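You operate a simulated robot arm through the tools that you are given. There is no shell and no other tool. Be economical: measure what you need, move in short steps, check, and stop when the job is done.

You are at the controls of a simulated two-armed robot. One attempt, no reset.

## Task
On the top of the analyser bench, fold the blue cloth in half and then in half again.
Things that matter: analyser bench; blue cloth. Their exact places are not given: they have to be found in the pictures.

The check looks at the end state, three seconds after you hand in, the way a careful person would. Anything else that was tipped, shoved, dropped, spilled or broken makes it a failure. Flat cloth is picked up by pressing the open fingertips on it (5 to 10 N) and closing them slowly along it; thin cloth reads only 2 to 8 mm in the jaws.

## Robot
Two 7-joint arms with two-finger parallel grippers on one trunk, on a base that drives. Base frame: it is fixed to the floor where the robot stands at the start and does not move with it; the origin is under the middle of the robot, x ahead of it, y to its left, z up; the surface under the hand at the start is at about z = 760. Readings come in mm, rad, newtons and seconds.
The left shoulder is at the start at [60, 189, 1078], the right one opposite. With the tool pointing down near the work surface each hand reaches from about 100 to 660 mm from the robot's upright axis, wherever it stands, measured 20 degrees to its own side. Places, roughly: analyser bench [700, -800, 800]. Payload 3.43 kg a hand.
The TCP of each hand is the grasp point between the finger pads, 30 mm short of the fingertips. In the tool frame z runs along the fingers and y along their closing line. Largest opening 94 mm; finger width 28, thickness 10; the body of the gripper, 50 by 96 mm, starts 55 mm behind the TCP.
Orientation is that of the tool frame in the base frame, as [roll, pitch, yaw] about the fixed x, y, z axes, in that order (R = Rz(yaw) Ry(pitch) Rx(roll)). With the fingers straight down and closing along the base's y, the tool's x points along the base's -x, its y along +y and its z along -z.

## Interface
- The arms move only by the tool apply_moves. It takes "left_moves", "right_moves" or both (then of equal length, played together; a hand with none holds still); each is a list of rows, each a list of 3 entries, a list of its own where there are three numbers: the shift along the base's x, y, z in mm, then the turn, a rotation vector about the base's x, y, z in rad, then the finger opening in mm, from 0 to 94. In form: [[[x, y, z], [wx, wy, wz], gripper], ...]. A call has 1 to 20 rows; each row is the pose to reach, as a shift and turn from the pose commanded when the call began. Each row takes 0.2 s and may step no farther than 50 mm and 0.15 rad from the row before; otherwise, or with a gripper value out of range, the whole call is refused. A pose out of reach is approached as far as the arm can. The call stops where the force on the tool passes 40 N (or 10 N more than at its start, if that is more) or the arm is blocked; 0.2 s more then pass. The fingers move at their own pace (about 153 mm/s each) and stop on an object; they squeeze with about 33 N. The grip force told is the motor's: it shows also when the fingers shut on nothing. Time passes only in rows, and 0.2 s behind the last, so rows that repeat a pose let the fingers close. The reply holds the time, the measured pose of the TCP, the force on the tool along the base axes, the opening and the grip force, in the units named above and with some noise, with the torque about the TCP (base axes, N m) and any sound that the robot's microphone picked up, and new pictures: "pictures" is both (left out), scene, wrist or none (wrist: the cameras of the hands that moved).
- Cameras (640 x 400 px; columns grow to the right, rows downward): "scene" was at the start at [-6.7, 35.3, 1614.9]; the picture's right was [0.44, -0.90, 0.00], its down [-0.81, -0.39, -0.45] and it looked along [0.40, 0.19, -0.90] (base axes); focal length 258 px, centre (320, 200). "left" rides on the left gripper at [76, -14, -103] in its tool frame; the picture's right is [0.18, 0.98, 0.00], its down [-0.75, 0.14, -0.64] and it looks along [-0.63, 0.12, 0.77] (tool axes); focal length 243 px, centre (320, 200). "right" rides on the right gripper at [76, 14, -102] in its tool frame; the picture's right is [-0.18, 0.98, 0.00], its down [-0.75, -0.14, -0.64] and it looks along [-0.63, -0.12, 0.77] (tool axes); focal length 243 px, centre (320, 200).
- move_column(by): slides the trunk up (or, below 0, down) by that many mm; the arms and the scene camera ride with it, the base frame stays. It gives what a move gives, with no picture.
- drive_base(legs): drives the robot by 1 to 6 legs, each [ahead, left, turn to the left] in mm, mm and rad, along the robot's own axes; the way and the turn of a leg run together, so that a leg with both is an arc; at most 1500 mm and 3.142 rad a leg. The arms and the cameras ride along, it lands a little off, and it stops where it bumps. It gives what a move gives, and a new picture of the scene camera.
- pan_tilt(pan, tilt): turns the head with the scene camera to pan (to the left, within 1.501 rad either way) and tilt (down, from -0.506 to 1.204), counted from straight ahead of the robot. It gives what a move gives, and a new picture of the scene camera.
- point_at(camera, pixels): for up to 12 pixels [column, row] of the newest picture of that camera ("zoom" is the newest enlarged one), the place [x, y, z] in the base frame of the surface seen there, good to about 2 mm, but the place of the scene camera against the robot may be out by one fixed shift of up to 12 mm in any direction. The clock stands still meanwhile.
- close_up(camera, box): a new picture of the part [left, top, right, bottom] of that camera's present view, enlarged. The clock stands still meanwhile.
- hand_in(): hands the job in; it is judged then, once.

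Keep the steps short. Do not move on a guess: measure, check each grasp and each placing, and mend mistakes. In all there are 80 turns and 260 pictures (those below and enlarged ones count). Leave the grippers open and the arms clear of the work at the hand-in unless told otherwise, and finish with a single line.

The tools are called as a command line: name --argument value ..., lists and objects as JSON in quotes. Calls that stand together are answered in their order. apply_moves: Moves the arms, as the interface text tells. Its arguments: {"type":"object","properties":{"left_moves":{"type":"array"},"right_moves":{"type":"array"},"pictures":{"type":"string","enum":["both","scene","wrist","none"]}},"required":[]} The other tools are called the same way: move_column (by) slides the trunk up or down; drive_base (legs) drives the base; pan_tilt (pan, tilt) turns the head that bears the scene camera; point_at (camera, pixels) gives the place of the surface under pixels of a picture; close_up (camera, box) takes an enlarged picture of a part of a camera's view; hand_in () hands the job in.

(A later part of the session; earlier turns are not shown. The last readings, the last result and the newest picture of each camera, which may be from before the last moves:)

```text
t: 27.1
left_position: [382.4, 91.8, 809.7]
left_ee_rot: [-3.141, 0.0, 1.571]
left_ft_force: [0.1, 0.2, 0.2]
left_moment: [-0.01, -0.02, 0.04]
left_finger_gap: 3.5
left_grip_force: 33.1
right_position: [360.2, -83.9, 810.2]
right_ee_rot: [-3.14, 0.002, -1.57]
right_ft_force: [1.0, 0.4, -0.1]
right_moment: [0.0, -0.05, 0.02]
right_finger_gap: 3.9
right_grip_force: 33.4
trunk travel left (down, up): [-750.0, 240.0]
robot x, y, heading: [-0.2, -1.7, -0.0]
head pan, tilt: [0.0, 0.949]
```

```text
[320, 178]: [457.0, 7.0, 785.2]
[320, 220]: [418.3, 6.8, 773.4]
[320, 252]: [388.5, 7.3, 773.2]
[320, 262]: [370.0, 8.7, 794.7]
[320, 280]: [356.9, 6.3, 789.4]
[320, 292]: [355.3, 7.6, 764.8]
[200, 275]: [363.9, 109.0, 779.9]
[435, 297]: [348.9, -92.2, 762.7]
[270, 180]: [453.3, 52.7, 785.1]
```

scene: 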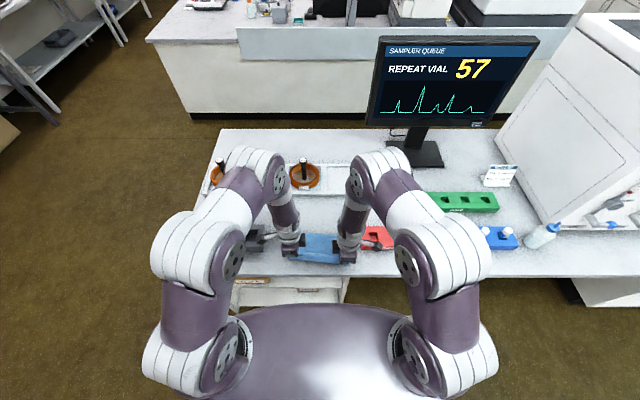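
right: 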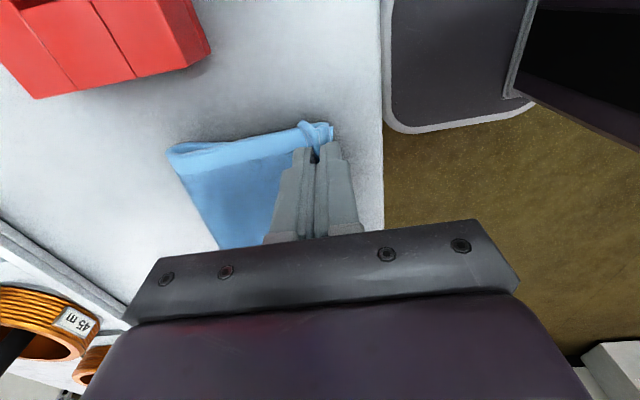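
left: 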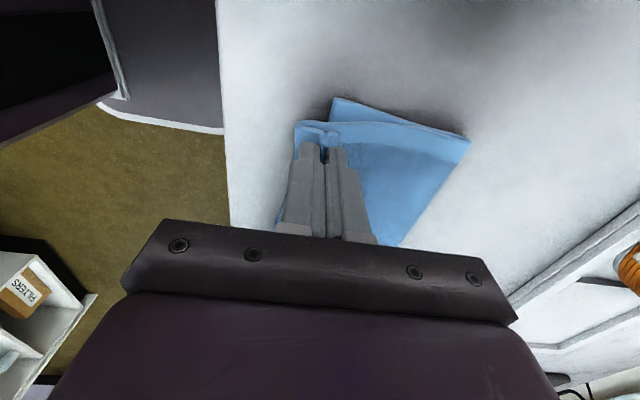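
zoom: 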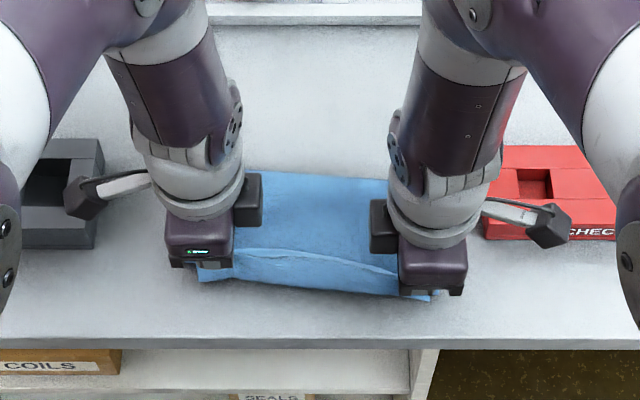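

I'll look closer at the corners to see how the two layers line up.

close_up --camera "right" --box '[140, 90, 380, 260]'

close_up --camera "left" --box '[260, 80, 500, 250]'

```text
2.35 times, centred on (260, 175) of right
```

zoom: 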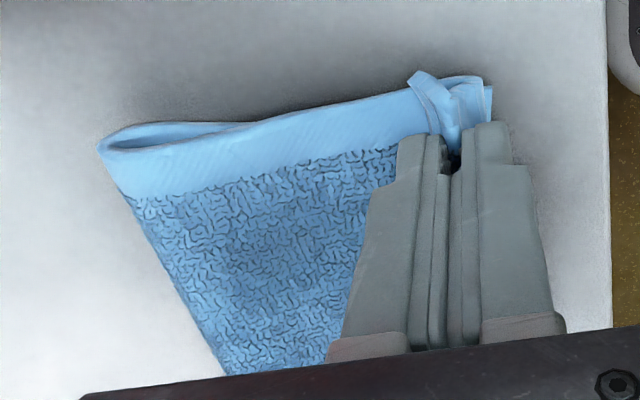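

```text
2.35 times, centred on (380, 165) of left
```

zoom: 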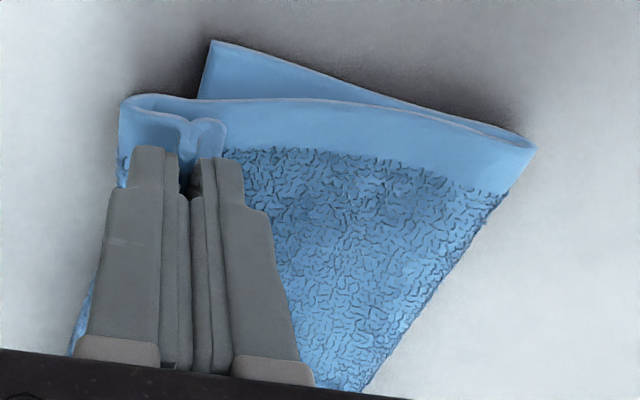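

The layers are close: the left top corner sits about 13 mm inward and 18 mm past the bottom corner, while the right side is well aligned. I'll correct that while lowering, then open a little and lift off.

apply_moves --left_moves '[[[5, 4, -3], [0, 0, 0], 0], [[10, 8, -8], [0, 0, 0], 0], [[10, 8, -15], [0, 0, 0], 0], [[10, 8, -15], [0, 0, 0], 0], [[10, 8, -15], [0, 0, 0], 8], [[10, 8, -15], [0, 0, 0], 16], [[10, 8, -12], [0, 0, 0], 18], [[10, 8, -5], [0, 0, 0], 18], [[10, 8, 10], [0, 0, 0], 20], [[10, 8, 40], [0, 0, 0], 20], [[10, 8, 75], [0, 0, 0], 20]]' --right_moves '[[[0, 3, -3], [0, 0, 0], 0], [[0, 6, -8], [0, 0, 0], 0], [[0, 6, -15], [0, 0, 0], 0], [[0, 6, -15], [0, 0, 0], 0], [[0, 6, -15], [0, 0, 0], 8], [[0, 6, -15], [0, 0, 0], 16], [[0, 6, -12], [0, 0, 0], 18], [[0, 6, -5], [0, 0, 0], 18], [[0, 6, 10], [0, 0, 0], 20], [[0, 6, 40], [0, 0, 0], 20], [[0, 6, 75], [0, 0, 0], 20]]'

close_up --camera "scene" --box '[240, 190, 400, 290]'

```text
t: 29.5
left_position: [389.6, 99.5, 886.5]
left_ee_rot: [3.139, 0.0, 1.571]
left_ft_force: [-0.2, -0.1, 0.8]
left_moment: [0.01, -0.02, -0.01]
left_finger_gap: 20.0
left_grip_force: 0.2
right_position: [358.3, -81.0, 883.6]
right_ee_rot: [-3.139, -0.002, -1.571]
right_ft_force: [-0.8, 0.0, 0.6]
right_moment: [-0.01, 0.0, 0.0]
right_finger_gap: 20.1
right_grip_force: 0.1
trunk travel left (down, up): [-750.0, 240.0]
robot x, y, heading: [3.2, -2.0, 0.001]
head pan, tilt: [0.0, 0.949]
```

scene: 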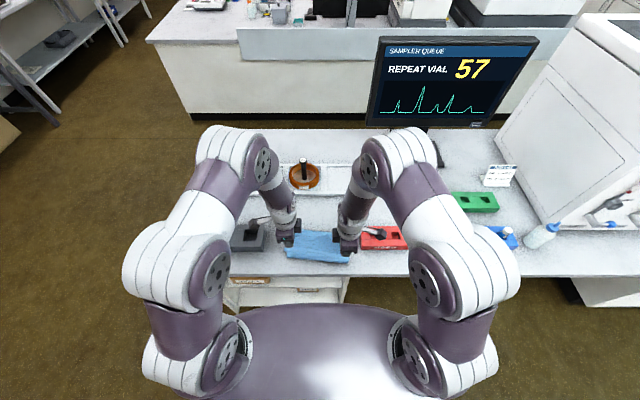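
right: 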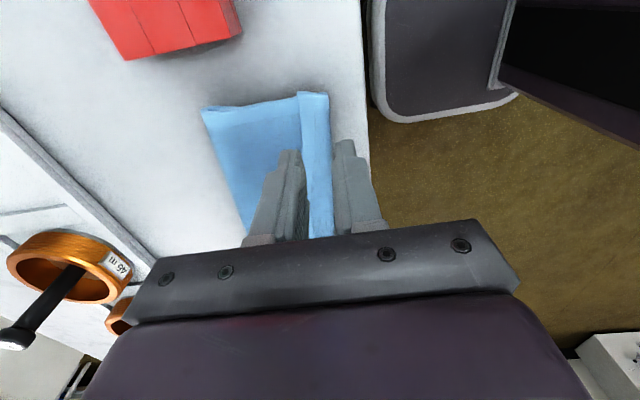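
left: 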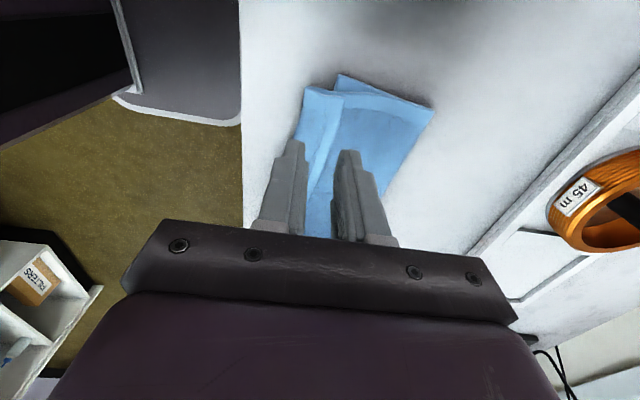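

```text
4.00 times, centred on (320, 240) of scene
```

zoom: 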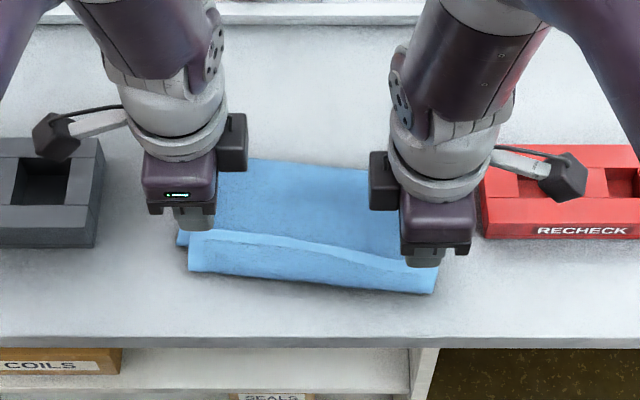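

The top layer is down, but its near hem (about a 20 mm band) has curled back on top. I'll raise and separate the hands for a clear look.

apply_moves --left_moves '[[[0, 25, 20], [0, 0, 0], 20], [[0, 50, 40], [0, 0, 0], 20], [[0, 75, 60], [0, 0, 0], 20], [[0, 100, 80], [0, 0, 0], 20]]' --right_moves '[[[0, -25, 20], [0, 0, 0], 20], [[0, -50, 40], [0, 0, 0], 20], [[0, -75, 60], [0, 0, 0], 20], [[0, -100, 80], [0, 0, 0], 20]]' --pictures "wrist"

close_up --camera "scene" --box '[240, 190, 400, 290]'

```text
t: 30.5
left_position: [391.1, 200.1, 966.6]
left_ee_rot: [-3.141, 0.001, 1.57]
left_ft_force: [0.2, 0.1, -0.1]
left_moment: [-0.04, 0.0, 0.02]
left_finger_gap: 20.1
left_grip_force: 0.0
right_position: [357.4, -184.2, 967.7]
right_ee_rot: [3.142, 0.001, -1.568]
right_ft_force: [-0.1, 0.6, 0.4]
right_moment: [-0.04, -0.02, 0.03]
right_finger_gap: 20.1
right_grip_force: 0.1
trunk travel left (down, up): [-750.0, 240.0]
robot x, y, heading: [-2.1, -0.1, 0.005]
head pan, tilt: [0.0, 0.949]
```

right: 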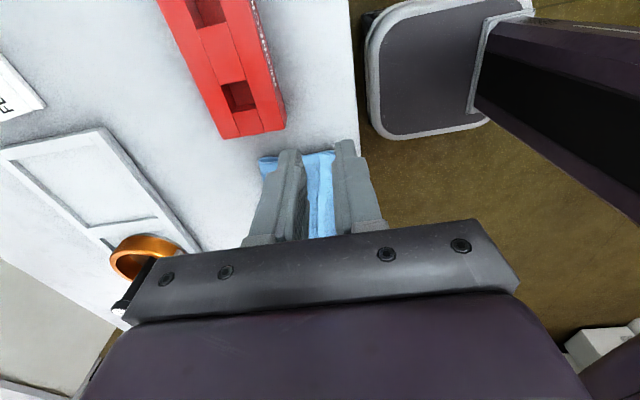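
left: 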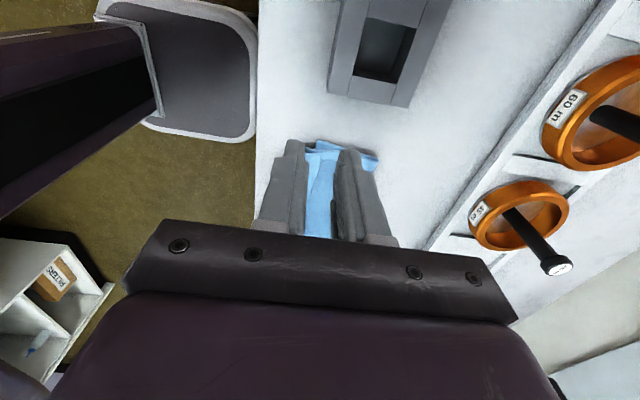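

```text
4.00 times, centred on (320, 240) of scene
```

zoom: 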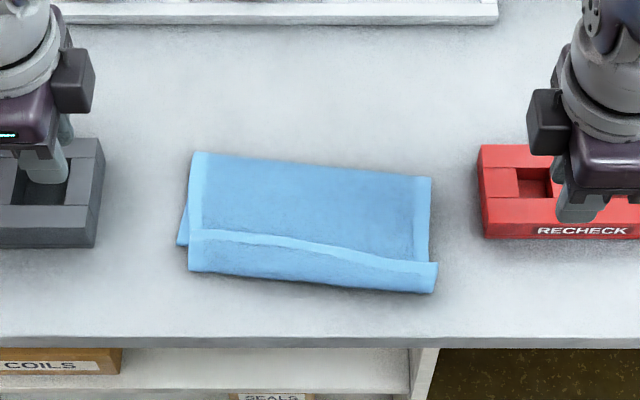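

point_at --camera "zoom" --pixels '[[195, 155], [430, 178], [190, 232], [189, 269], [434, 290], [437, 264], [300, 240], [300, 280], [178, 243], [310, 200], [310, 260], [313, 168]]'

```text
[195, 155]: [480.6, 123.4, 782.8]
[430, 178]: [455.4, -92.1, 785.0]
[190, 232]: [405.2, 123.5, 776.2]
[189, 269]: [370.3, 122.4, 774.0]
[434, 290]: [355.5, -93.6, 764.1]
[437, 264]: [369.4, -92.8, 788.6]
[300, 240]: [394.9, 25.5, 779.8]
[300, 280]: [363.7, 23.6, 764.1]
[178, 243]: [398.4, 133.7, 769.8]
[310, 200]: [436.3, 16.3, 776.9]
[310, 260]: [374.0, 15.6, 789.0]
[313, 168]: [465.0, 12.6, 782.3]
```

The fold is lopsided: the bottom layer slid forward, so its left near corner is at x≈398, and the top hem is curled back about 20–30 mm. I'll undo it by pinching the curled hems, unfolding flat, then redoing it with a smaller edge pinch and a lower arc that won't drag the cloth. First I'll position above the flaps.

apply_moves --left_moves '[[[0, -25, -30], [0, 0, 0], 16], [[0, -50, -60], [0, 0, 0], 16], [[0, -75, -90], [0, 0, 0], 16], [[0, -108, -120], [0, 0, 0], 16], [[0, -108, -140], [0, 0, 0], 16]]' --right_moves '[[[0, 25, -30], [0, 0, 0], 16], [[2, 50, -60], [0, 0, 0], 16], [[4, 75, -90], [0, 0, 0], 16], [[8, 105, -120], [0, 0, 0], 16], [[8, 105, -140], [0, 0, 0], 16]]' --pictures "none"

close_up --camera "right" --box '[140, 70, 400, 260]'

close_up --camera "left" --box '[240, 70, 500, 260]'

```text
t: 31.7
left_position: [392.7, 90.7, 825.0]
left_ee_rot: [-3.141, 0.0, 1.573]
left_ft_force: [0.2, -0.1, 0.2]
left_moment: [-0.02, 0.0, 0.0]
left_finger_gap: 15.9
left_grip_force: 0.0
right_position: [369.3, -75.4, 825.1]
right_ee_rot: [3.141, 0.0, -1.572]
right_ft_force: [-0.6, 1.4, 1.1]
right_moment: [0.02, 0.0, -0.01]
right_finger_gap: 15.9
right_grip_force: 0.1
trunk travel left (down, up): [-750.0, 240.0]
robot x, y, heading: [-3.3, 1.6, -0.001]
head pan, tilt: [0.0, 0.949]
```

```text
2.11 times, centred on (270, 165) of right
```

zoom: 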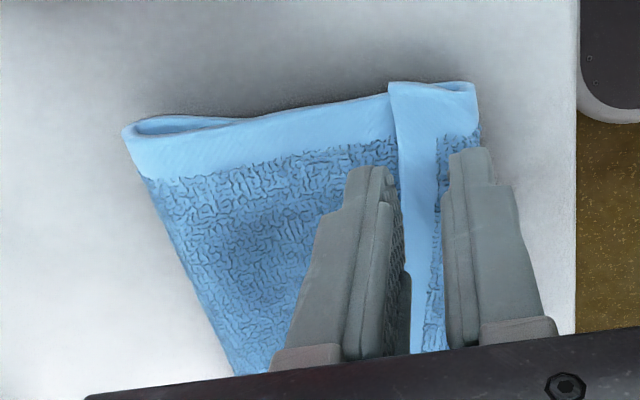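

```text
2.11 times, centred on (370, 165) of left
```

zoom: 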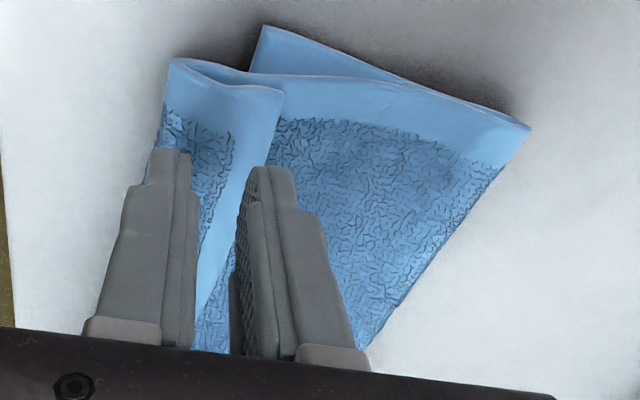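

point_at --camera "left" --pixels '[[354, 110], [350, 130], [346, 145], [308, 103], [310, 120], [330, 115], [347, 84], [455, 131]]'

point_at --camera "right" --pixels '[[299, 120], [302, 140], [333, 115], [333, 128], [320, 120], [305, 170], [194, 134], [310, 108]]'

```text
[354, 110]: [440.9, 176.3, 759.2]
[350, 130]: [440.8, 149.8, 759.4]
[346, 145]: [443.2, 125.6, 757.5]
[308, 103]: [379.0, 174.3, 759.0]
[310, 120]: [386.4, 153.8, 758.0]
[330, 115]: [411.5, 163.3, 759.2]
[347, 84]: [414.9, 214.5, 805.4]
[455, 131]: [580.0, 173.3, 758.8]
```

```text
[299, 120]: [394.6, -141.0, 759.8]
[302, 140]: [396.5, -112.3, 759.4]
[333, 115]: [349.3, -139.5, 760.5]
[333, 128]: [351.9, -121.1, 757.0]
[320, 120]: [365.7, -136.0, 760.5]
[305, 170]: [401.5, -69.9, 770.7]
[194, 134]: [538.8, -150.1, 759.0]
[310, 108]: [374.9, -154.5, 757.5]
```

Those answers belonged to the older wrist pictures. I'll measure on the fresh enlarged ones instead.

point_at --camera "zoom" --pixels '[[281, 95], [262, 150], [170, 65], [160, 140], [220, 110], [262, 28], [528, 130], [215, 260], [350, 140]]'

close_up --camera "right" --box '[140, 70, 400, 260]'

point_at --camera "zoom" --pixels '[[390, 85], [400, 160], [476, 85], [480, 130], [435, 110], [411, 250], [125, 130], [435, 330], [250, 130]]'

```text
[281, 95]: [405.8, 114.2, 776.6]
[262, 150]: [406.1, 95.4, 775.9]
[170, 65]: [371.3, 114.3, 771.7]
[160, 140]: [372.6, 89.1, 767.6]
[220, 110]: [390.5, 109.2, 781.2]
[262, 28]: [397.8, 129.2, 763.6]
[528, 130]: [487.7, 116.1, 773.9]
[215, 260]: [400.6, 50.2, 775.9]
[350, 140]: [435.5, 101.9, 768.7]
```

```text
2.11 times, centred on (270, 165) of right
```

zoom: 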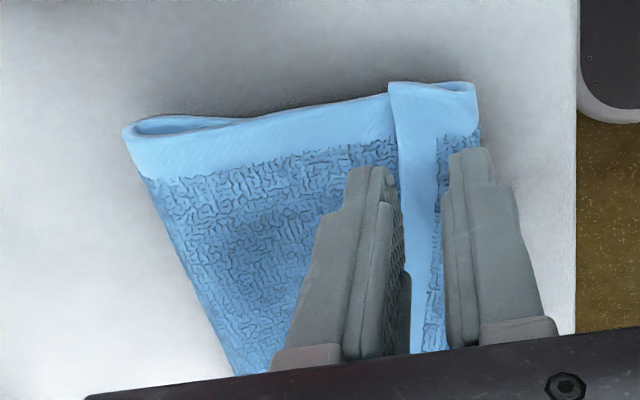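

```text
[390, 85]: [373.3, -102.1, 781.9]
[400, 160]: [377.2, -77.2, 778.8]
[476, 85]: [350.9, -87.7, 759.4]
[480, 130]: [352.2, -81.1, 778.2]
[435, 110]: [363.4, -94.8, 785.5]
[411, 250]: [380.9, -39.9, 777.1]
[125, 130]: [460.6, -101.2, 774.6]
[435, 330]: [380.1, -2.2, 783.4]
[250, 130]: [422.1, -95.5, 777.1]
```

Flaps: left spans x 372–406, right x 352–377, tops about z 780. I'll press both hands onto their flaps with narrow gaps.

apply_moves --left_moves '[[[-3, 1, -8], [0, 0, 0], 14], [[-3, 1, -16], [0, 0, 0], 14], [[-3, 1, -22], [0, 0, 0], 14], [[-3, 1, -26], [0, 0, 0], 14]]' --right_moves '[[[-5, -6, -8], [0, 0, 0], 9], [[-5, -6, -16], [0, 0, 0], 9], [[-5, -6, -22], [0, 0, 0], 9], [[-5, -6, -26], [0, 0, 0], 9]]' --pictures "wrist"

```text
t: 32.7
left_position: [389.7, 92.9, 800.6]
left_ee_rot: [3.141, 0.0, 1.571]
left_ft_force: [0.0, -1.4, 3.2]
left_moment: [0.03, -0.05, -0.01]
left_finger_gap: 14.1
left_grip_force: 0.3
right_position: [363.0, -80.8, 800.7]
right_ee_rot: [-3.141, 0.001, -1.57]
right_ft_force: [0.3, 0.1, 2.6]
right_moment: [0.04, -0.07, 0.01]
right_finger_gap: 9.2
right_grip_force: 0.3
trunk travel left (down, up): [-750.0, 240.0]
robot x, y, heading: [1.7, -3.4, -0.0]
head pan, tilt: [0.0, 0.949]
```

right: 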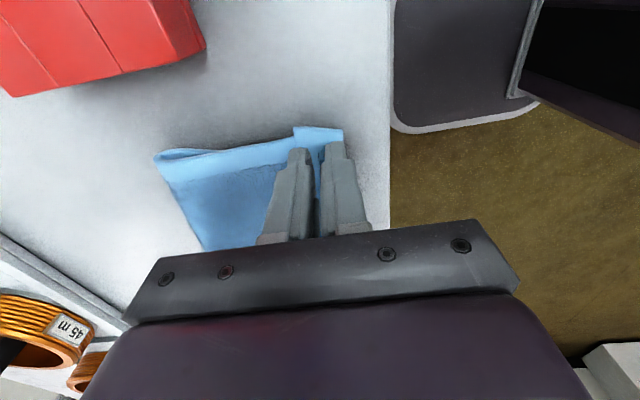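
left: 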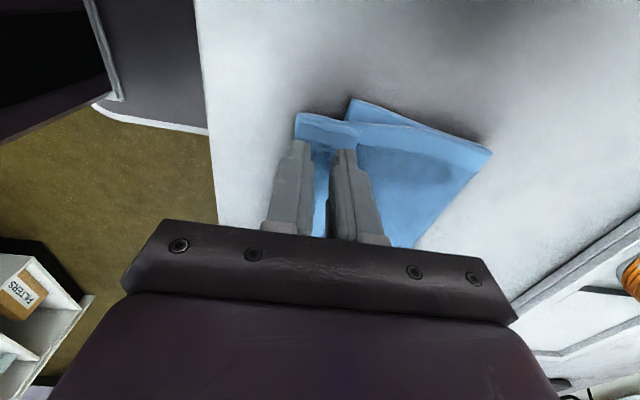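

Light contact, about 3 N each. I'll press 1.5 mm more, close slowly, and lift 25 mm to check the catch.

apply_moves --left_moves '[[[0, 0, -1.5], [0, 0, 0], 14], [[0, 0, -1.5], [0, 0, 0], 11], [[0, 0, -1.5], [0, 0, 0], 8], [[0, 0, -1.5], [0, 0, 0], 5], [[0, 0, -1.5], [0, 0, 0], 2], [[0, 0, -1.5], [0, 0, 0], 0], [[0, 0, -1.5], [0, 0, 0], 0], [[0, 0, 8], [0, 0, 0], 0], [[0, 0, 17], [0, 0, 0], 0], [[0, 0, 25], [0, 0, 0], 0]]' --right_moves '[[[0, 0, -1.5], [0, 0, 0], 9], [[0, 0, -1.5], [0, 0, 0], 8], [[0, 0, -1.5], [0, 0, 0], 6], [[0, 0, -1.5], [0, 0, 0], 4], [[0, 0, -1.5], [0, 0, 0], 2], [[0, 0, -1.5], [0, 0, 0], 0], [[0, 0, -1.5], [0, 0, 0], 0], [[0, 0, 8], [0, 0, 0], 0], [[0, 0, 17], [0, 0, 0], 0], [[0, 0, 25], [0, 0, 0], 0]]'

```text
t: 34.9
left_position: [388.0, 92.0, 823.8]
left_ee_rot: [-3.141, -0.001, 1.569]
left_ft_force: [-0.6, 0.8, 0.9]
left_moment: [-0.01, 0.01, 0.0]
left_finger_gap: 0.2
left_grip_force: 33.1
right_position: [364.1, -80.5, 826.0]
right_ee_rot: [3.141, -0.002, -1.571]
right_ft_force: [-0.3, -0.6, -0.6]
right_moment: [-0.03, -0.01, 0.0]
right_finger_gap: 0.3
right_grip_force: 32.8
trunk travel left (down, up): [-750.0, 240.0]
robot x, y, heading: [2.5, 0.2, 0.002]
head pan, tilt: [0.0, 0.949]
```

scene: 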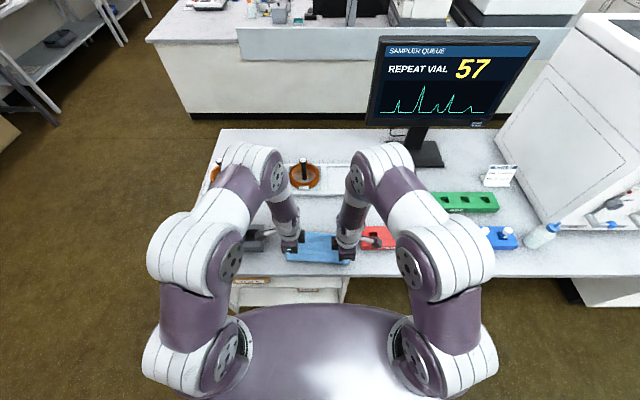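
right: 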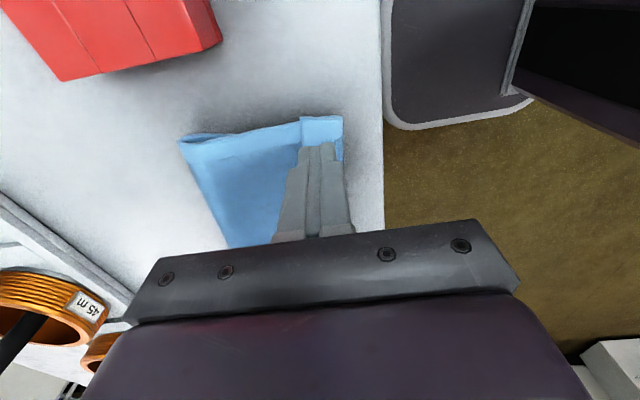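
left: 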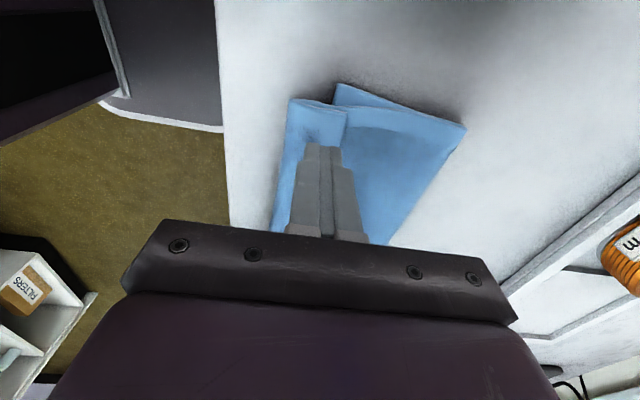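

Both closed on nothing (0.2 mm): too little pressure and too narrow. I'll retry with a wider gap and firmer press, checking the force before closing.

apply_moves --left_moves '[[[0, 0, -8], [0, 0, 0], 20], [[0, 0, -18], [0, 0, 0], 20], [[0, 0, -26], [0, 0, 0], 20], [[0, 0, -29], [0, 0, 0], 20], [[0, 0, -30], [0, 0, 0], 20]]' --right_moves '[[[-1, 0, -8], [0, 0, 0], 15], [[-1, 0, -18], [0, 0, 0], 15], [[-1, 0, -26], [0, 0, 0], 15], [[-1, 0, -29], [0, 0, 0], 15], [[-1, 0, -30], [0, 0, 0], 15]]' --pictures "none"

```text
t: 36.1
left_position: [386.7, 91.7, 797.2]
left_ee_rot: [3.137, 0.001, 1.571]
left_ft_force: [2.8, 3.1, 26.0]
left_moment: [0.11, -0.23, 0.03]
left_finger_gap: 20.0
left_grip_force: 0.1
right_position: [361.3, -82.5, 798.1]
right_ee_rot: [-3.136, 0.002, -1.571]
right_ft_force: [3.0, -1.5, 16.7]
right_moment: [0.03, -0.2, -0.04]
right_finger_gap: 15.6
right_grip_force: 1.0
trunk travel left (down, up): [-750.0, 240.0]
robot x, y, heading: [-0.2, 3.5, -0.001]
head pan, tilt: [0.0, 0.949]
```

Left reads 26 N, right 17 N. I'll ease to roughly 8–10 N, then close slowly and lift 25 mm.

apply_moves --left_moves '[[[0, 0, 2.5], [0, 0, 0], 20], [[0, 0, 2.5], [0, 0, 0], 17], [[0, 0, 2.5], [0, 0, 0], 14], [[0, 0, 2.5], [0, 0, 0], 11], [[0, 0, 2.5], [0, 0, 0], 8], [[0, 0, 2.5], [0, 0, 0], 5], [[0, 0, 2.5], [0, 0, 0], 2], [[0, 0, 2.5], [0, 0, 0], 0], [[0, 0, 2.5], [0, 0, 0], 0], [[0, 0, 10], [0, 0, 0], 0], [[0, 0, 20], [0, 0, 0], 0], [[0, 0, 30], [0, 0, 0], 0]]' --right_moves '[[[0, 0, 1.3], [0, 0, 0], 15], [[0, 0, 1.3], [0, 0, 0], 14], [[0, 0, 1.3], [0, 0, 0], 12], [[0, 0, 1.3], [0, 0, 0], 10], [[0, 0, 1.3], [0, 0, 0], 7], [[0, 0, 1.3], [0, 0, 0], 4], [[0, 0, 1.3], [0, 0, 0], 2], [[0, 0, 1.3], [0, 0, 0], 0], [[0, 0, 1.3], [0, 0, 0], 0], [[0, 0, 10], [0, 0, 0], 0], [[0, 0, 20], [0, 0, 0], 0], [[0, 0, 30], [0, 0, 0], 0]]'

```text
t: 38.7
left_position: [388.2, 93.2, 824.5]
left_ee_rot: [3.141, 0.0, 1.571]
left_ft_force: [0.3, 0.6, -0.5]
left_moment: [0.01, -0.01, -0.02]
left_finger_gap: 0.0
left_grip_force: 32.3
right_position: [360.4, -80.5, 824.5]
right_ee_rot: [-3.141, 0.0, -1.57]
right_ft_force: [0.8, 0.2, 0.2]
right_moment: [-0.02, -0.02, -0.04]
right_finger_gap: 0.0
right_grip_force: 33.0
trunk travel left (down, up): [-750.0, 240.0]
robot x, y, heading: [-0.7, -0.3, 0.002]
head pan, tilt: [0.0, 0.949]
```

scene: 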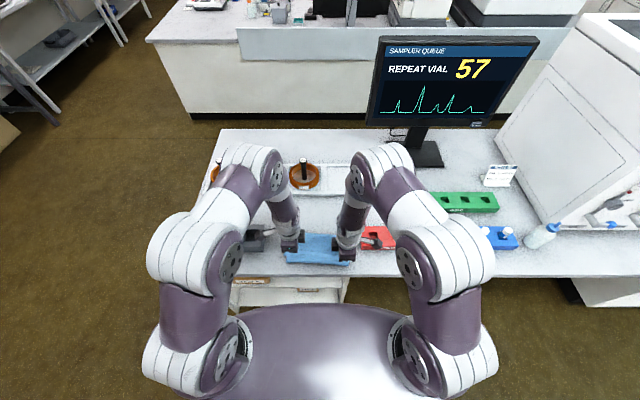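
right: 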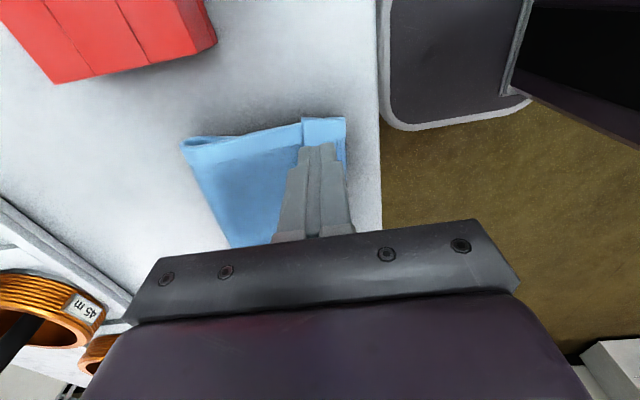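
left: 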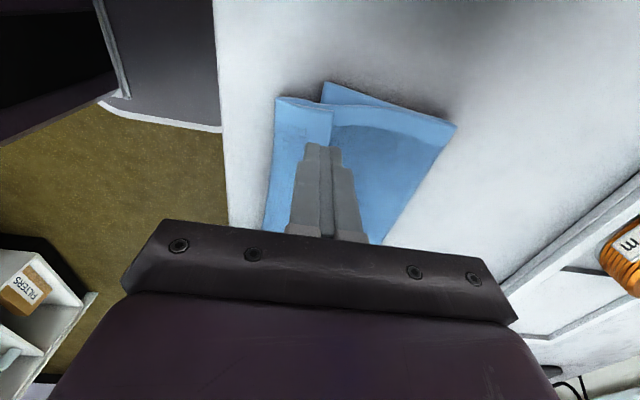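

Closing across the narrow flap doesn't bunch it. Closing along y worked on the first grasp, so I'll turn the wrists back and pinch the flaps that way.

apply_moves --left_moves '[[[0, 0, 10], [0, 0, 0.143], 26], [[0, 0, 10], [0, 0, 0.286], 26], [[0, 0, 10], [0, 0, 0.429], 26], [[0, 0, 10], [0, 0, 0.572], 26], [[0, 0, 10], [0, 0, 0.715], 26], [[0, 0, 10], [0, 0, 0.858], 26], [[0, 0, 10], [0, 0, 1.001], 26], [[0, 0, 10], [0, 0, 1.144], 26], [[0, 0, 10], [0, 0, 1.287], 26], [[0, 0, 10], [0, 0, 1.43], 26], [[0, 0, 10], [0, 0, 1.571], 26]]' --right_moves '[[[0, 0, 10], [0, 0, -0.143], 26], [[0, 0, 10], [0, 0, -0.286], 26], [[0, 0, 10], [0, 0, -0.429], 26], [[0, 0, 10], [0, 0, -0.572], 26], [[0, 0, 10], [0, 0, -0.715], 26], [[0, 0, 10], [0, 0, -0.858], 26], [[0, 0, 10], [0, 0, -1.001], 26], [[0, 0, 10], [0, 0, -1.144], 26], [[0, 0, 10], [0, 0, -1.287], 26], [[0, 0, 10], [0, 0, -1.43], 26], [[0, 0, 10], [0, 0, -1.571], 26]]' --pictures "wrist"

close_up --camera "left" --box '[60, 0, 440, 240]'

point_at --camera "zoom" --pixels '[[300, 150], [480, 150], [480, 200], [300, 250], [200, 200], [200, 120], [100, 100]]'

```text
t: 41.1
left_position: [388.9, 92.6, 834.4]
left_ee_rot: [3.141, 0.0, -3.138]
left_ft_force: [1.0, 0.0, 0.8]
left_moment: [-0.02, 0.01, 0.01]
left_finger_gap: 26.3
left_grip_force: 0.1
right_position: [361.3, -83.2, 834.3]
right_ee_rot: [3.141, 0.0, 3.14]
right_ft_force: [-0.2, 0.2, -0.2]
right_moment: [0.04, -0.01, 0.01]
right_finger_gap: 26.0
right_grip_force: 0.1
trunk travel left (down, up): [-750.0, 240.0]
robot x, y, heading: [-3.7, -0.6, 0.002]
head pan, tilt: [0.0, 0.949]
```

right: 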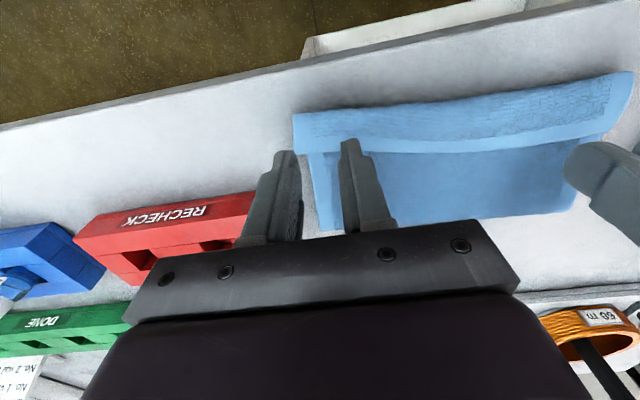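
left: 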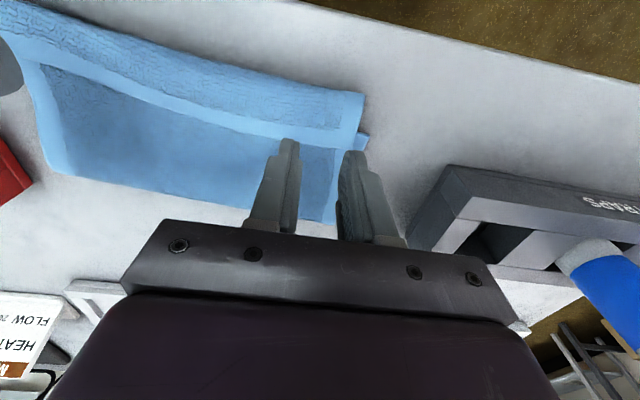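

```text
1.67 times, centred on (250, 120) of left
```

zoom: 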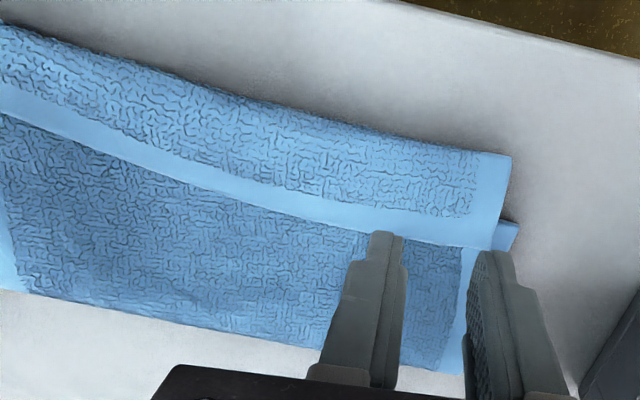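

```text
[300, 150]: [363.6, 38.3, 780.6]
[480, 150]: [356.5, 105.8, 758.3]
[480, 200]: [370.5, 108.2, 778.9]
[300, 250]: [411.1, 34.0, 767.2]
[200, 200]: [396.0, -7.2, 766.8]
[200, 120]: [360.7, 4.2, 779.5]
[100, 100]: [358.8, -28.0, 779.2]
```

Clear view. I'll measure flap edges near each hand.

point_at --camera "left" --pixels '[[330, 144], [330, 128], [330, 110], [330, 93], [270, 130], [361, 125], [366, 138], [270, 80], [310, 175]]'

point_at --camera "right" --pixels '[[320, 150], [320, 138], [320, 125], [320, 114], [400, 150], [400, 108], [400, 130], [296, 140], [325, 225], [625, 80]]'

```text
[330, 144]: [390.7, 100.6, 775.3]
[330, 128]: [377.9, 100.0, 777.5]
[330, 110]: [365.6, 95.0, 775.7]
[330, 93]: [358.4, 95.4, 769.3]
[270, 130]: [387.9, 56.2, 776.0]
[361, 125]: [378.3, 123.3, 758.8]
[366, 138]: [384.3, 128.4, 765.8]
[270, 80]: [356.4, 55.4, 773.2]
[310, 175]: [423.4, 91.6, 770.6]
```

```text
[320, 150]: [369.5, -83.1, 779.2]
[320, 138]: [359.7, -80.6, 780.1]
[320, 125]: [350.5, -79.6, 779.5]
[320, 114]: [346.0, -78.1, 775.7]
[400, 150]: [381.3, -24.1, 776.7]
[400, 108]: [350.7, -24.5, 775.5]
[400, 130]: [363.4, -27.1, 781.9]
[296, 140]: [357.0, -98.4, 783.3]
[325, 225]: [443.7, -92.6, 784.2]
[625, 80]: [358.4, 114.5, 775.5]
```

apply_moves --left_moves '[[[-7, 0, -12], [0, 0, 0], 26], [[-14, 0, -24], [0, 0, 0], 26], [[-14, 0, -32], [0, 0, 0], 26], [[-14, 0, -36], [0, 0, 0], 26]]' --right_moves '[[[-2, 3, -12], [0, 0, 0], 26], [[-3, 6, -24], [0, 0, 0], 26], [[-3, 6, -32], [0, 0, 0], 26], [[-3, 6, -36], [0, 0, 0], 26]]' --pictures "none"

```text
t: 42.1
left_position: [374.7, 92.3, 797.7]
left_ee_rot: [3.141, 0.004, 3.141]
left_ft_force: [0.1, -2.3, 9.7]
left_moment: [-0.1, -0.03, -0.04]
left_finger_gap: 26.0
left_grip_force: 0.0
right_position: [357.4, -76.0, 799.9]
right_ee_rot: [3.14, 0.001, -3.14]
right_ft_force: [0.8, 1.6, 5.0]
right_moment: [0.09, -0.08, 0.01]
right_finger_gap: 25.9
right_grip_force: 0.3
trunk travel left (down, up): [-750.0, 240.0]
robot x, y, heading: [5.5, -1.1, -0.002]
head pan, tilt: [0.0, 0.949]
```

Forces are good: 9.7 N and 5 N. I'll add 1 mm on the right, close slowly, then lift 25 mm.

apply_moves --left_moves '[[[0, 0, 0], [0, 0, 0], 26], [[0, 0, 0], [0, 0, 0], 23], [[0, 0, 0], [0, 0, 0], 20], [[0, 0, 0], [0, 0, 0], 17], [[0, 0, 0], [0, 0, 0], 14], [[0, 0, 0], [0, 0, 0], 11], [[0, 0, 0], [0, 0, 0], 8], [[0, 0, 0], [0, 0, 0], 5], [[0, 0, 0], [0, 0, 0], 2], [[0, 0, 0], [0, 0, 0], 0], [[0, 0, 0], [0, 0, 0], 0], [[0, 0, 8], [0, 0, 0], 0], [[0, 0, 16], [0, 0, 0], 0], [[0, 0, 25], [0, 0, 0], 0]]' --right_moves '[[[0, 0, -1], [0, 0, 0], 26], [[0, 0, -1], [0, 0, 0], 23], [[0, 0, -1], [0, 0, 0], 20], [[0, 0, -1], [0, 0, 0], 17], [[0, 0, -1], [0, 0, 0], 14], [[0, 0, -1], [0, 0, 0], 11], [[0, 0, -1], [0, 0, 0], 8], [[0, 0, -1], [0, 0, 0], 5], [[0, 0, -1], [0, 0, 0], 2], [[0, 0, -1], [0, 0, 0], 0], [[0, 0, -1], [0, 0, 0], 0], [[0, 0, 8], [0, 0, 0], 0], [[0, 0, 16], [0, 0, 0], 0], [[0, 0, 25], [0, 0, 0], 0]]' --pictures "wrist"

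```text
t: 45.1
left_position: [374.1, 92.2, 822.1]
left_ee_rot: [3.14, -0.001, -3.141]
left_ft_force: [-1.3, -8.5, 0.4]
left_moment: [-0.27, 0.03, -0.04]
left_finger_gap: 6.3
left_grip_force: 33.1
right_position: [358.8, -75.1, 823.3]
right_ee_rot: [-3.14, 0.0, -3.14]
right_ft_force: [0.3, 8.0, 0.6]
right_moment: [0.23, -0.02, 0.04]
right_finger_gap: 3.3
right_grip_force: 33.3
trunk travel left (down, up): [-750.0, 240.0]
robot x, y, heading: [1.2, 0.2, -0.0]
head pan, tilt: [0.0, 0.949]
```

right: 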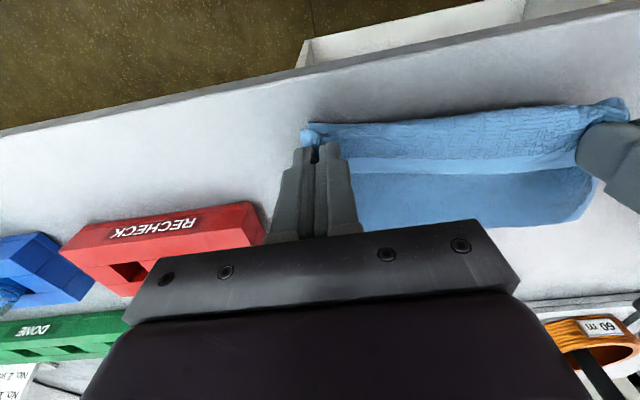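
left: 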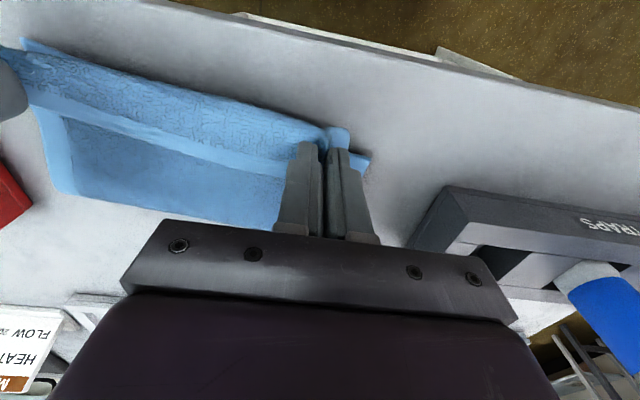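

Right holds one sheet (3.3 mm); left reads 6.3 mm, maybe two layers. I'll lift 50 mm further and move back 60 mm to see how it hangs.

apply_moves --left_moves '[[[5, 0, 15], [0, 0, 0], 0], [[15, 0, 30], [0, 0, 0], 0], [[30, -1, 42], [0, 0, 0], 0], [[50, -2, 52], [0, 0, 0], 0], [[70, -3, 60], [0, 0, 0], 0]]' --right_moves '[[[5, 0, 15], [0, 0, 0], 0], [[15, 0, 30], [0, 0, 0], 0], [[30, -1, 42], [0, 0, 0], 0], [[50, -2, 52], [0, 0, 0], 0], [[70, -3, 60], [0, 0, 0], 0]]'

close_up --camera "scene" --box '[240, 170, 400, 290]'

```text
t: 46.3
left_position: [446.0, 89.6, 883.1]
left_ee_rot: [-3.142, -0.001, -3.14]
left_ft_force: [-0.5, -12.6, -0.3]
left_moment: [-0.39, 0.05, -0.03]
left_finger_gap: 6.4
left_grip_force: 33.1
right_position: [430.6, -81.3, 883.9]
right_ee_rot: [-3.141, 0.001, -3.14]
right_ft_force: [1.8, 12.6, 0.6]
right_moment: [0.37, -0.02, 0.05]
right_finger_gap: 3.4
right_grip_force: 32.9
trunk travel left (down, up): [-750.0, 240.0]
robot x, y, heading: [1.9, 3.9, 0.001]
head pan, tilt: [0.0, 0.949]
```

scene: 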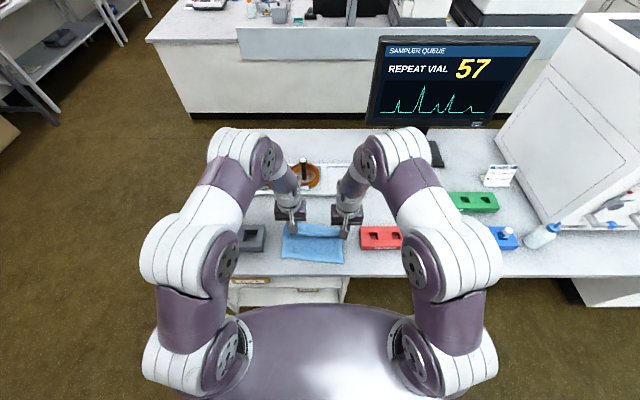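
right: 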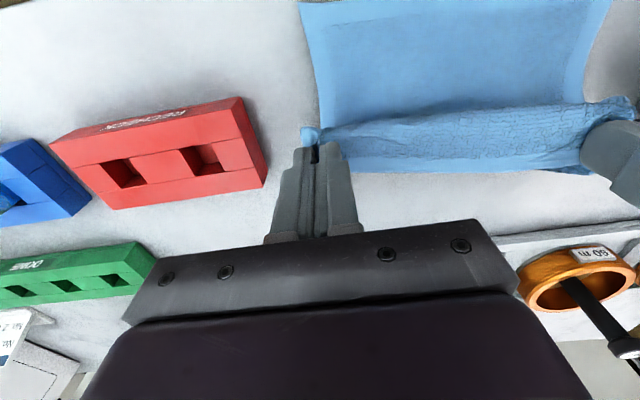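
left: 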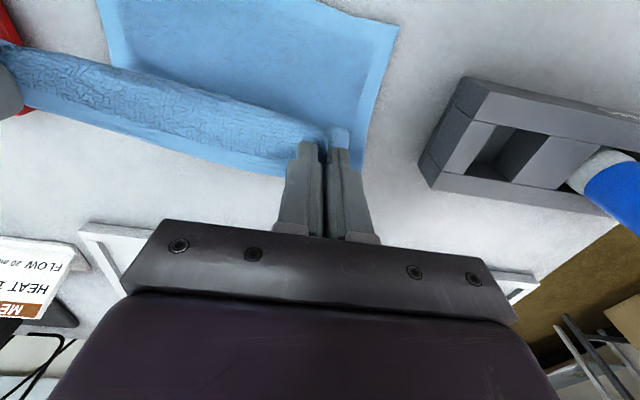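

```text
3.33 times, centred on (320, 230) of scene
```

zoom: 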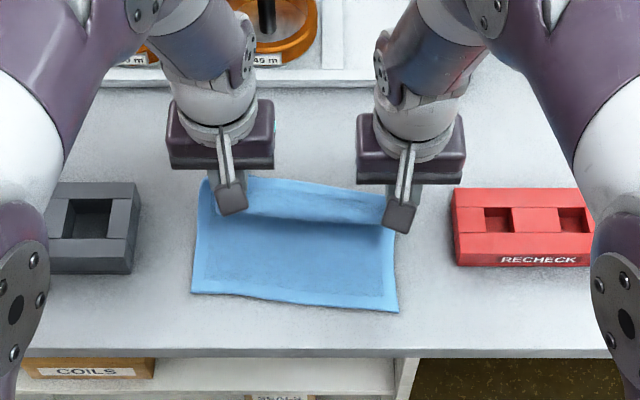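

Unfolding works and the bottom half lies flat. I'll carry on to the far side and lower.

point_at --camera "zoom" --pixels '[[192, 292], [397, 310], [200, 200], [390, 235], [300, 302]]'

apply_moves --left_moves '[[[20, 0, 4], [0, 0, 0], 0], [[40, -1, 4], [0, 0, 0], 0], [[60, -2, 0], [0, 0, 0], 0], [[78, -3, -10], [0, 0, 0], 0], [[96, -4, -22], [0, 0, 0], 0], [[112, -5, -36], [0, 0, 0], 0], [[124, -6, -52], [0, 0, 0], 0], [[132, -7, -68], [0, 0, 0], 0], [[135, -7, -80], [0, 0, 0], 0]]' --right_moves '[[[20, -1, 4], [0, 0, 0], 0], [[40, -2, 4], [0, 0, 0], 0], [[60, -3, 0], [0, 0, 0], 0], [[78, -4, -10], [0, 0, 0], 0], [[96, -6, -22], [0, 0, 0], 0], [[112, -7, -36], [0, 0, 0], 0], [[124, -8, -52], [0, 0, 0], 0], [[132, -9, -68], [0, 0, 0], 0], [[135, -9, -80], [0, 0, 0], 0]]'

```text
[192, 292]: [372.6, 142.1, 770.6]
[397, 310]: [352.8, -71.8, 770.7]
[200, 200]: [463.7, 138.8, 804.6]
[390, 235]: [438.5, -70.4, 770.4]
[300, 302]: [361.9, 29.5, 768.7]
```

```text
t: 48.3
left_position: [581.1, 83.9, 803.8]
left_ee_rot: [-3.141, 0.0, -3.141]
left_ft_force: [-2.5, -18.7, 2.7]
left_moment: [-0.6, 0.06, -0.07]
left_finger_gap: 6.4
left_grip_force: 32.7
right_position: [562.3, -88.6, 804.0]
right_ee_rot: [-3.141, 0.002, -3.141]
right_ft_force: [1.7, 18.6, 1.7]
right_moment: [0.59, -0.06, 0.07]
right_finger_gap: 3.6
right_grip_force: 33.6
trunk travel left (down, up): [-750.0, 240.0]
robot x, y, heading: [-1.9, 1.4, -0.004]
head pan, tilt: [0.0, 0.949]
```

scene: 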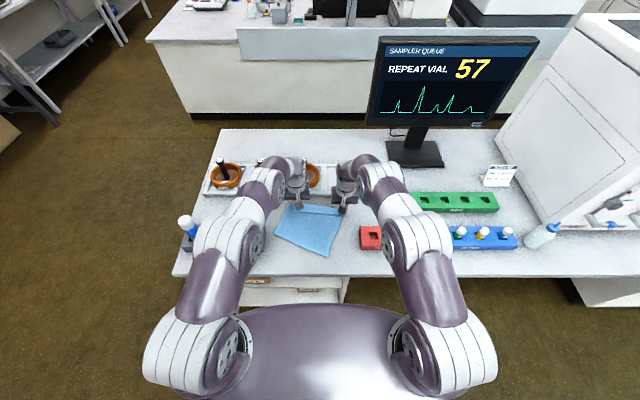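
right: 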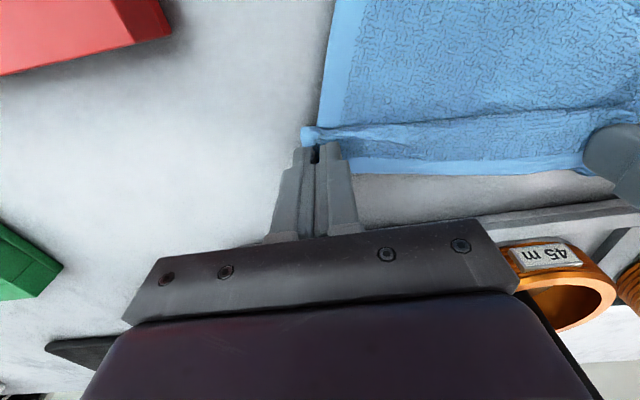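
left: 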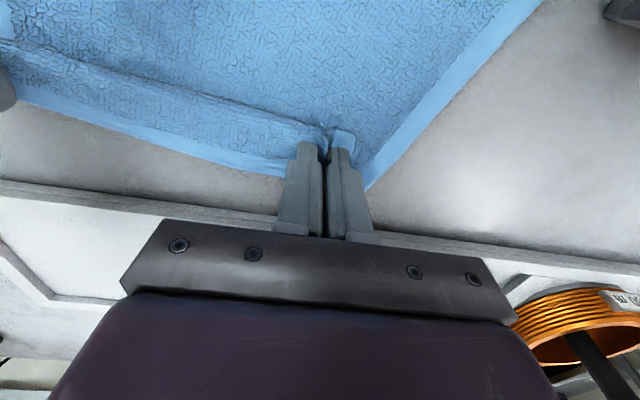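

Flat again, though the cloth is now turned a little. I'll lower, release, rise, and spread apart to look.

apply_moves --left_moves '[[[2, 0, -6], [0, 0, 0], 0], [[2, 0, -9], [0, 0, 0], 0], [[2, 0, -9], [0, 0, 0], 14], [[2, 0, -7], [0, 0, 0], 26], [[2, 0, 8], [0, 0, 0], 30], [[2, 0, 35], [0, 0, 0], 30], [[2, 20, 70], [0, 0, 0], 30], [[-10, 50, 100], [0, 0, 0], 30], [[-25, 80, 120], [0, 0, 0], 30], [[-40, 110, 130], [0, 0, 0], 30]]' --right_moves '[[[2, 0, -6], [0, 0, 0], 0], [[2, 0, -9], [0, 0, 0], 0], [[2, 0, -9], [0, 0, 0], 14], [[2, 0, -7], [0, 0, 0], 26], [[2, 0, 8], [0, 0, 0], 30], [[2, 0, 35], [0, 0, 0], 30], [[2, -20, 70], [0, 0, 0], 30], [[-10, -50, 100], [0, 0, 0], 30], [[-25, -80, 120], [0, 0, 0], 30], [[-40, -110, 130], [0, 0, 0], 30]]' --pictures "wrist"

close_up --camera "scene" --box '[240, 180, 400, 280]'

```text
t: 50.5
left_position: [538.3, 192.4, 933.3]
left_ee_rot: [-3.141, -0.001, -3.141]
left_ft_force: [-1.2, 0.2, -0.1]
left_moment: [0.01, 0.0, 0.01]
left_finger_gap: 30.0
left_grip_force: 0.1
right_position: [522.4, -199.8, 935.7]
right_ee_rot: [3.141, 0.001, 3.141]
right_ft_force: [0.7, 0.4, 0.1]
right_moment: [0.01, 0.03, -0.02]
right_finger_gap: 30.2
right_grip_force: 0.0
trunk travel left (down, up): [-750.0, 240.0]
robot x, y, heading: [-2.8, -0.1, -0.0]
head pan, tilt: [0.0, 0.949]
```

right: 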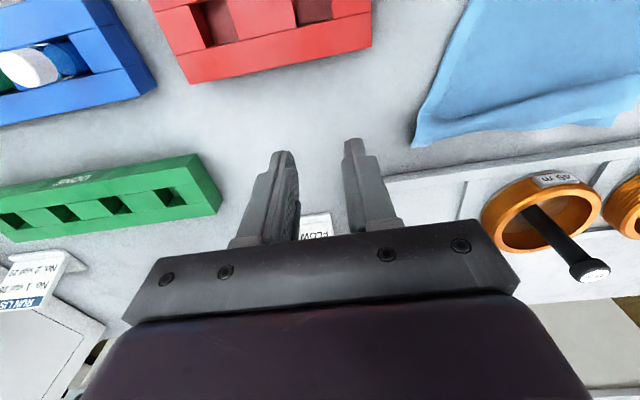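
left: 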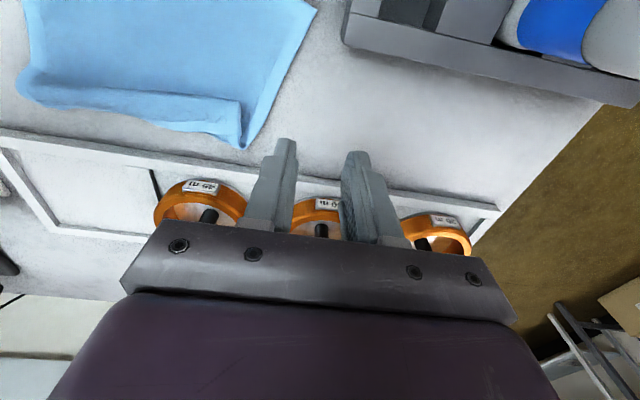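

```text
4.00 times, centred on (320, 230) of scene
```

zoom: 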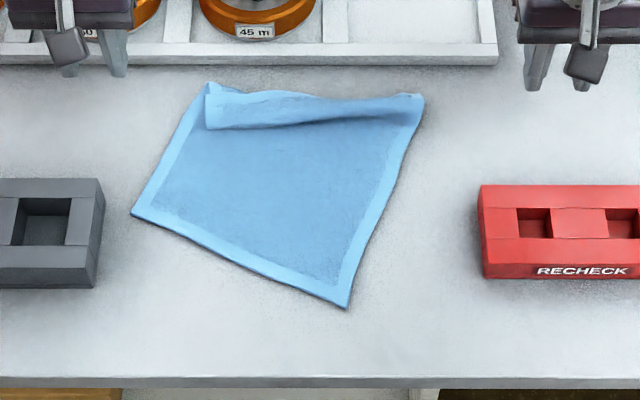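

A pleat remains along the far-left edge, and the cloth is turned. I'll measure it so I can pull the pleat out with the left hand while the right hand pins the cloth.

point_at --camera "zoom" --pixels '[[206, 84], [205, 130], [207, 95], [424, 96], [346, 307], [132, 214], [270, 95], [270, 128], [350, 115], [350, 100], [260, 200]]'

point_at --camera "left" --pixels '[[244, 147], [238, 102], [238, 128], [140, 92], [140, 118], [20, 75], [28, 95], [316, 10], [190, 60]]'

close_up --camera "left" --box '[0, 0, 340, 200]'

```text
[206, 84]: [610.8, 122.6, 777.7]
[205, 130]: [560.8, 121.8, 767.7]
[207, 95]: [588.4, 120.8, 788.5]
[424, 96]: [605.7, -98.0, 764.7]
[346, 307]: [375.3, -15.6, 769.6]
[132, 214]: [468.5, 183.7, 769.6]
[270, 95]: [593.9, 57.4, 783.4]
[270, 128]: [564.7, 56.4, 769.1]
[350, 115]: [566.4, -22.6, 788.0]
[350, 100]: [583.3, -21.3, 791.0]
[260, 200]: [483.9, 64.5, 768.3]
```

```text
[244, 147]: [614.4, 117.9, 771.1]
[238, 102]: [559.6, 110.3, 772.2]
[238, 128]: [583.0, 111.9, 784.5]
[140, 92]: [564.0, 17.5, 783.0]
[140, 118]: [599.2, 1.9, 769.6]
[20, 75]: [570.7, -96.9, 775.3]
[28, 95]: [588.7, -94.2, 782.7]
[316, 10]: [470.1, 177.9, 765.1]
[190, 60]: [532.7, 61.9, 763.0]
```

```text
1.88 times, centred on (170, 100) of left
```

zoom: 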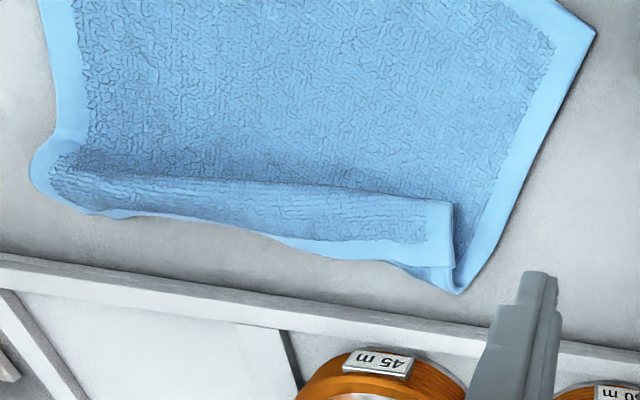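

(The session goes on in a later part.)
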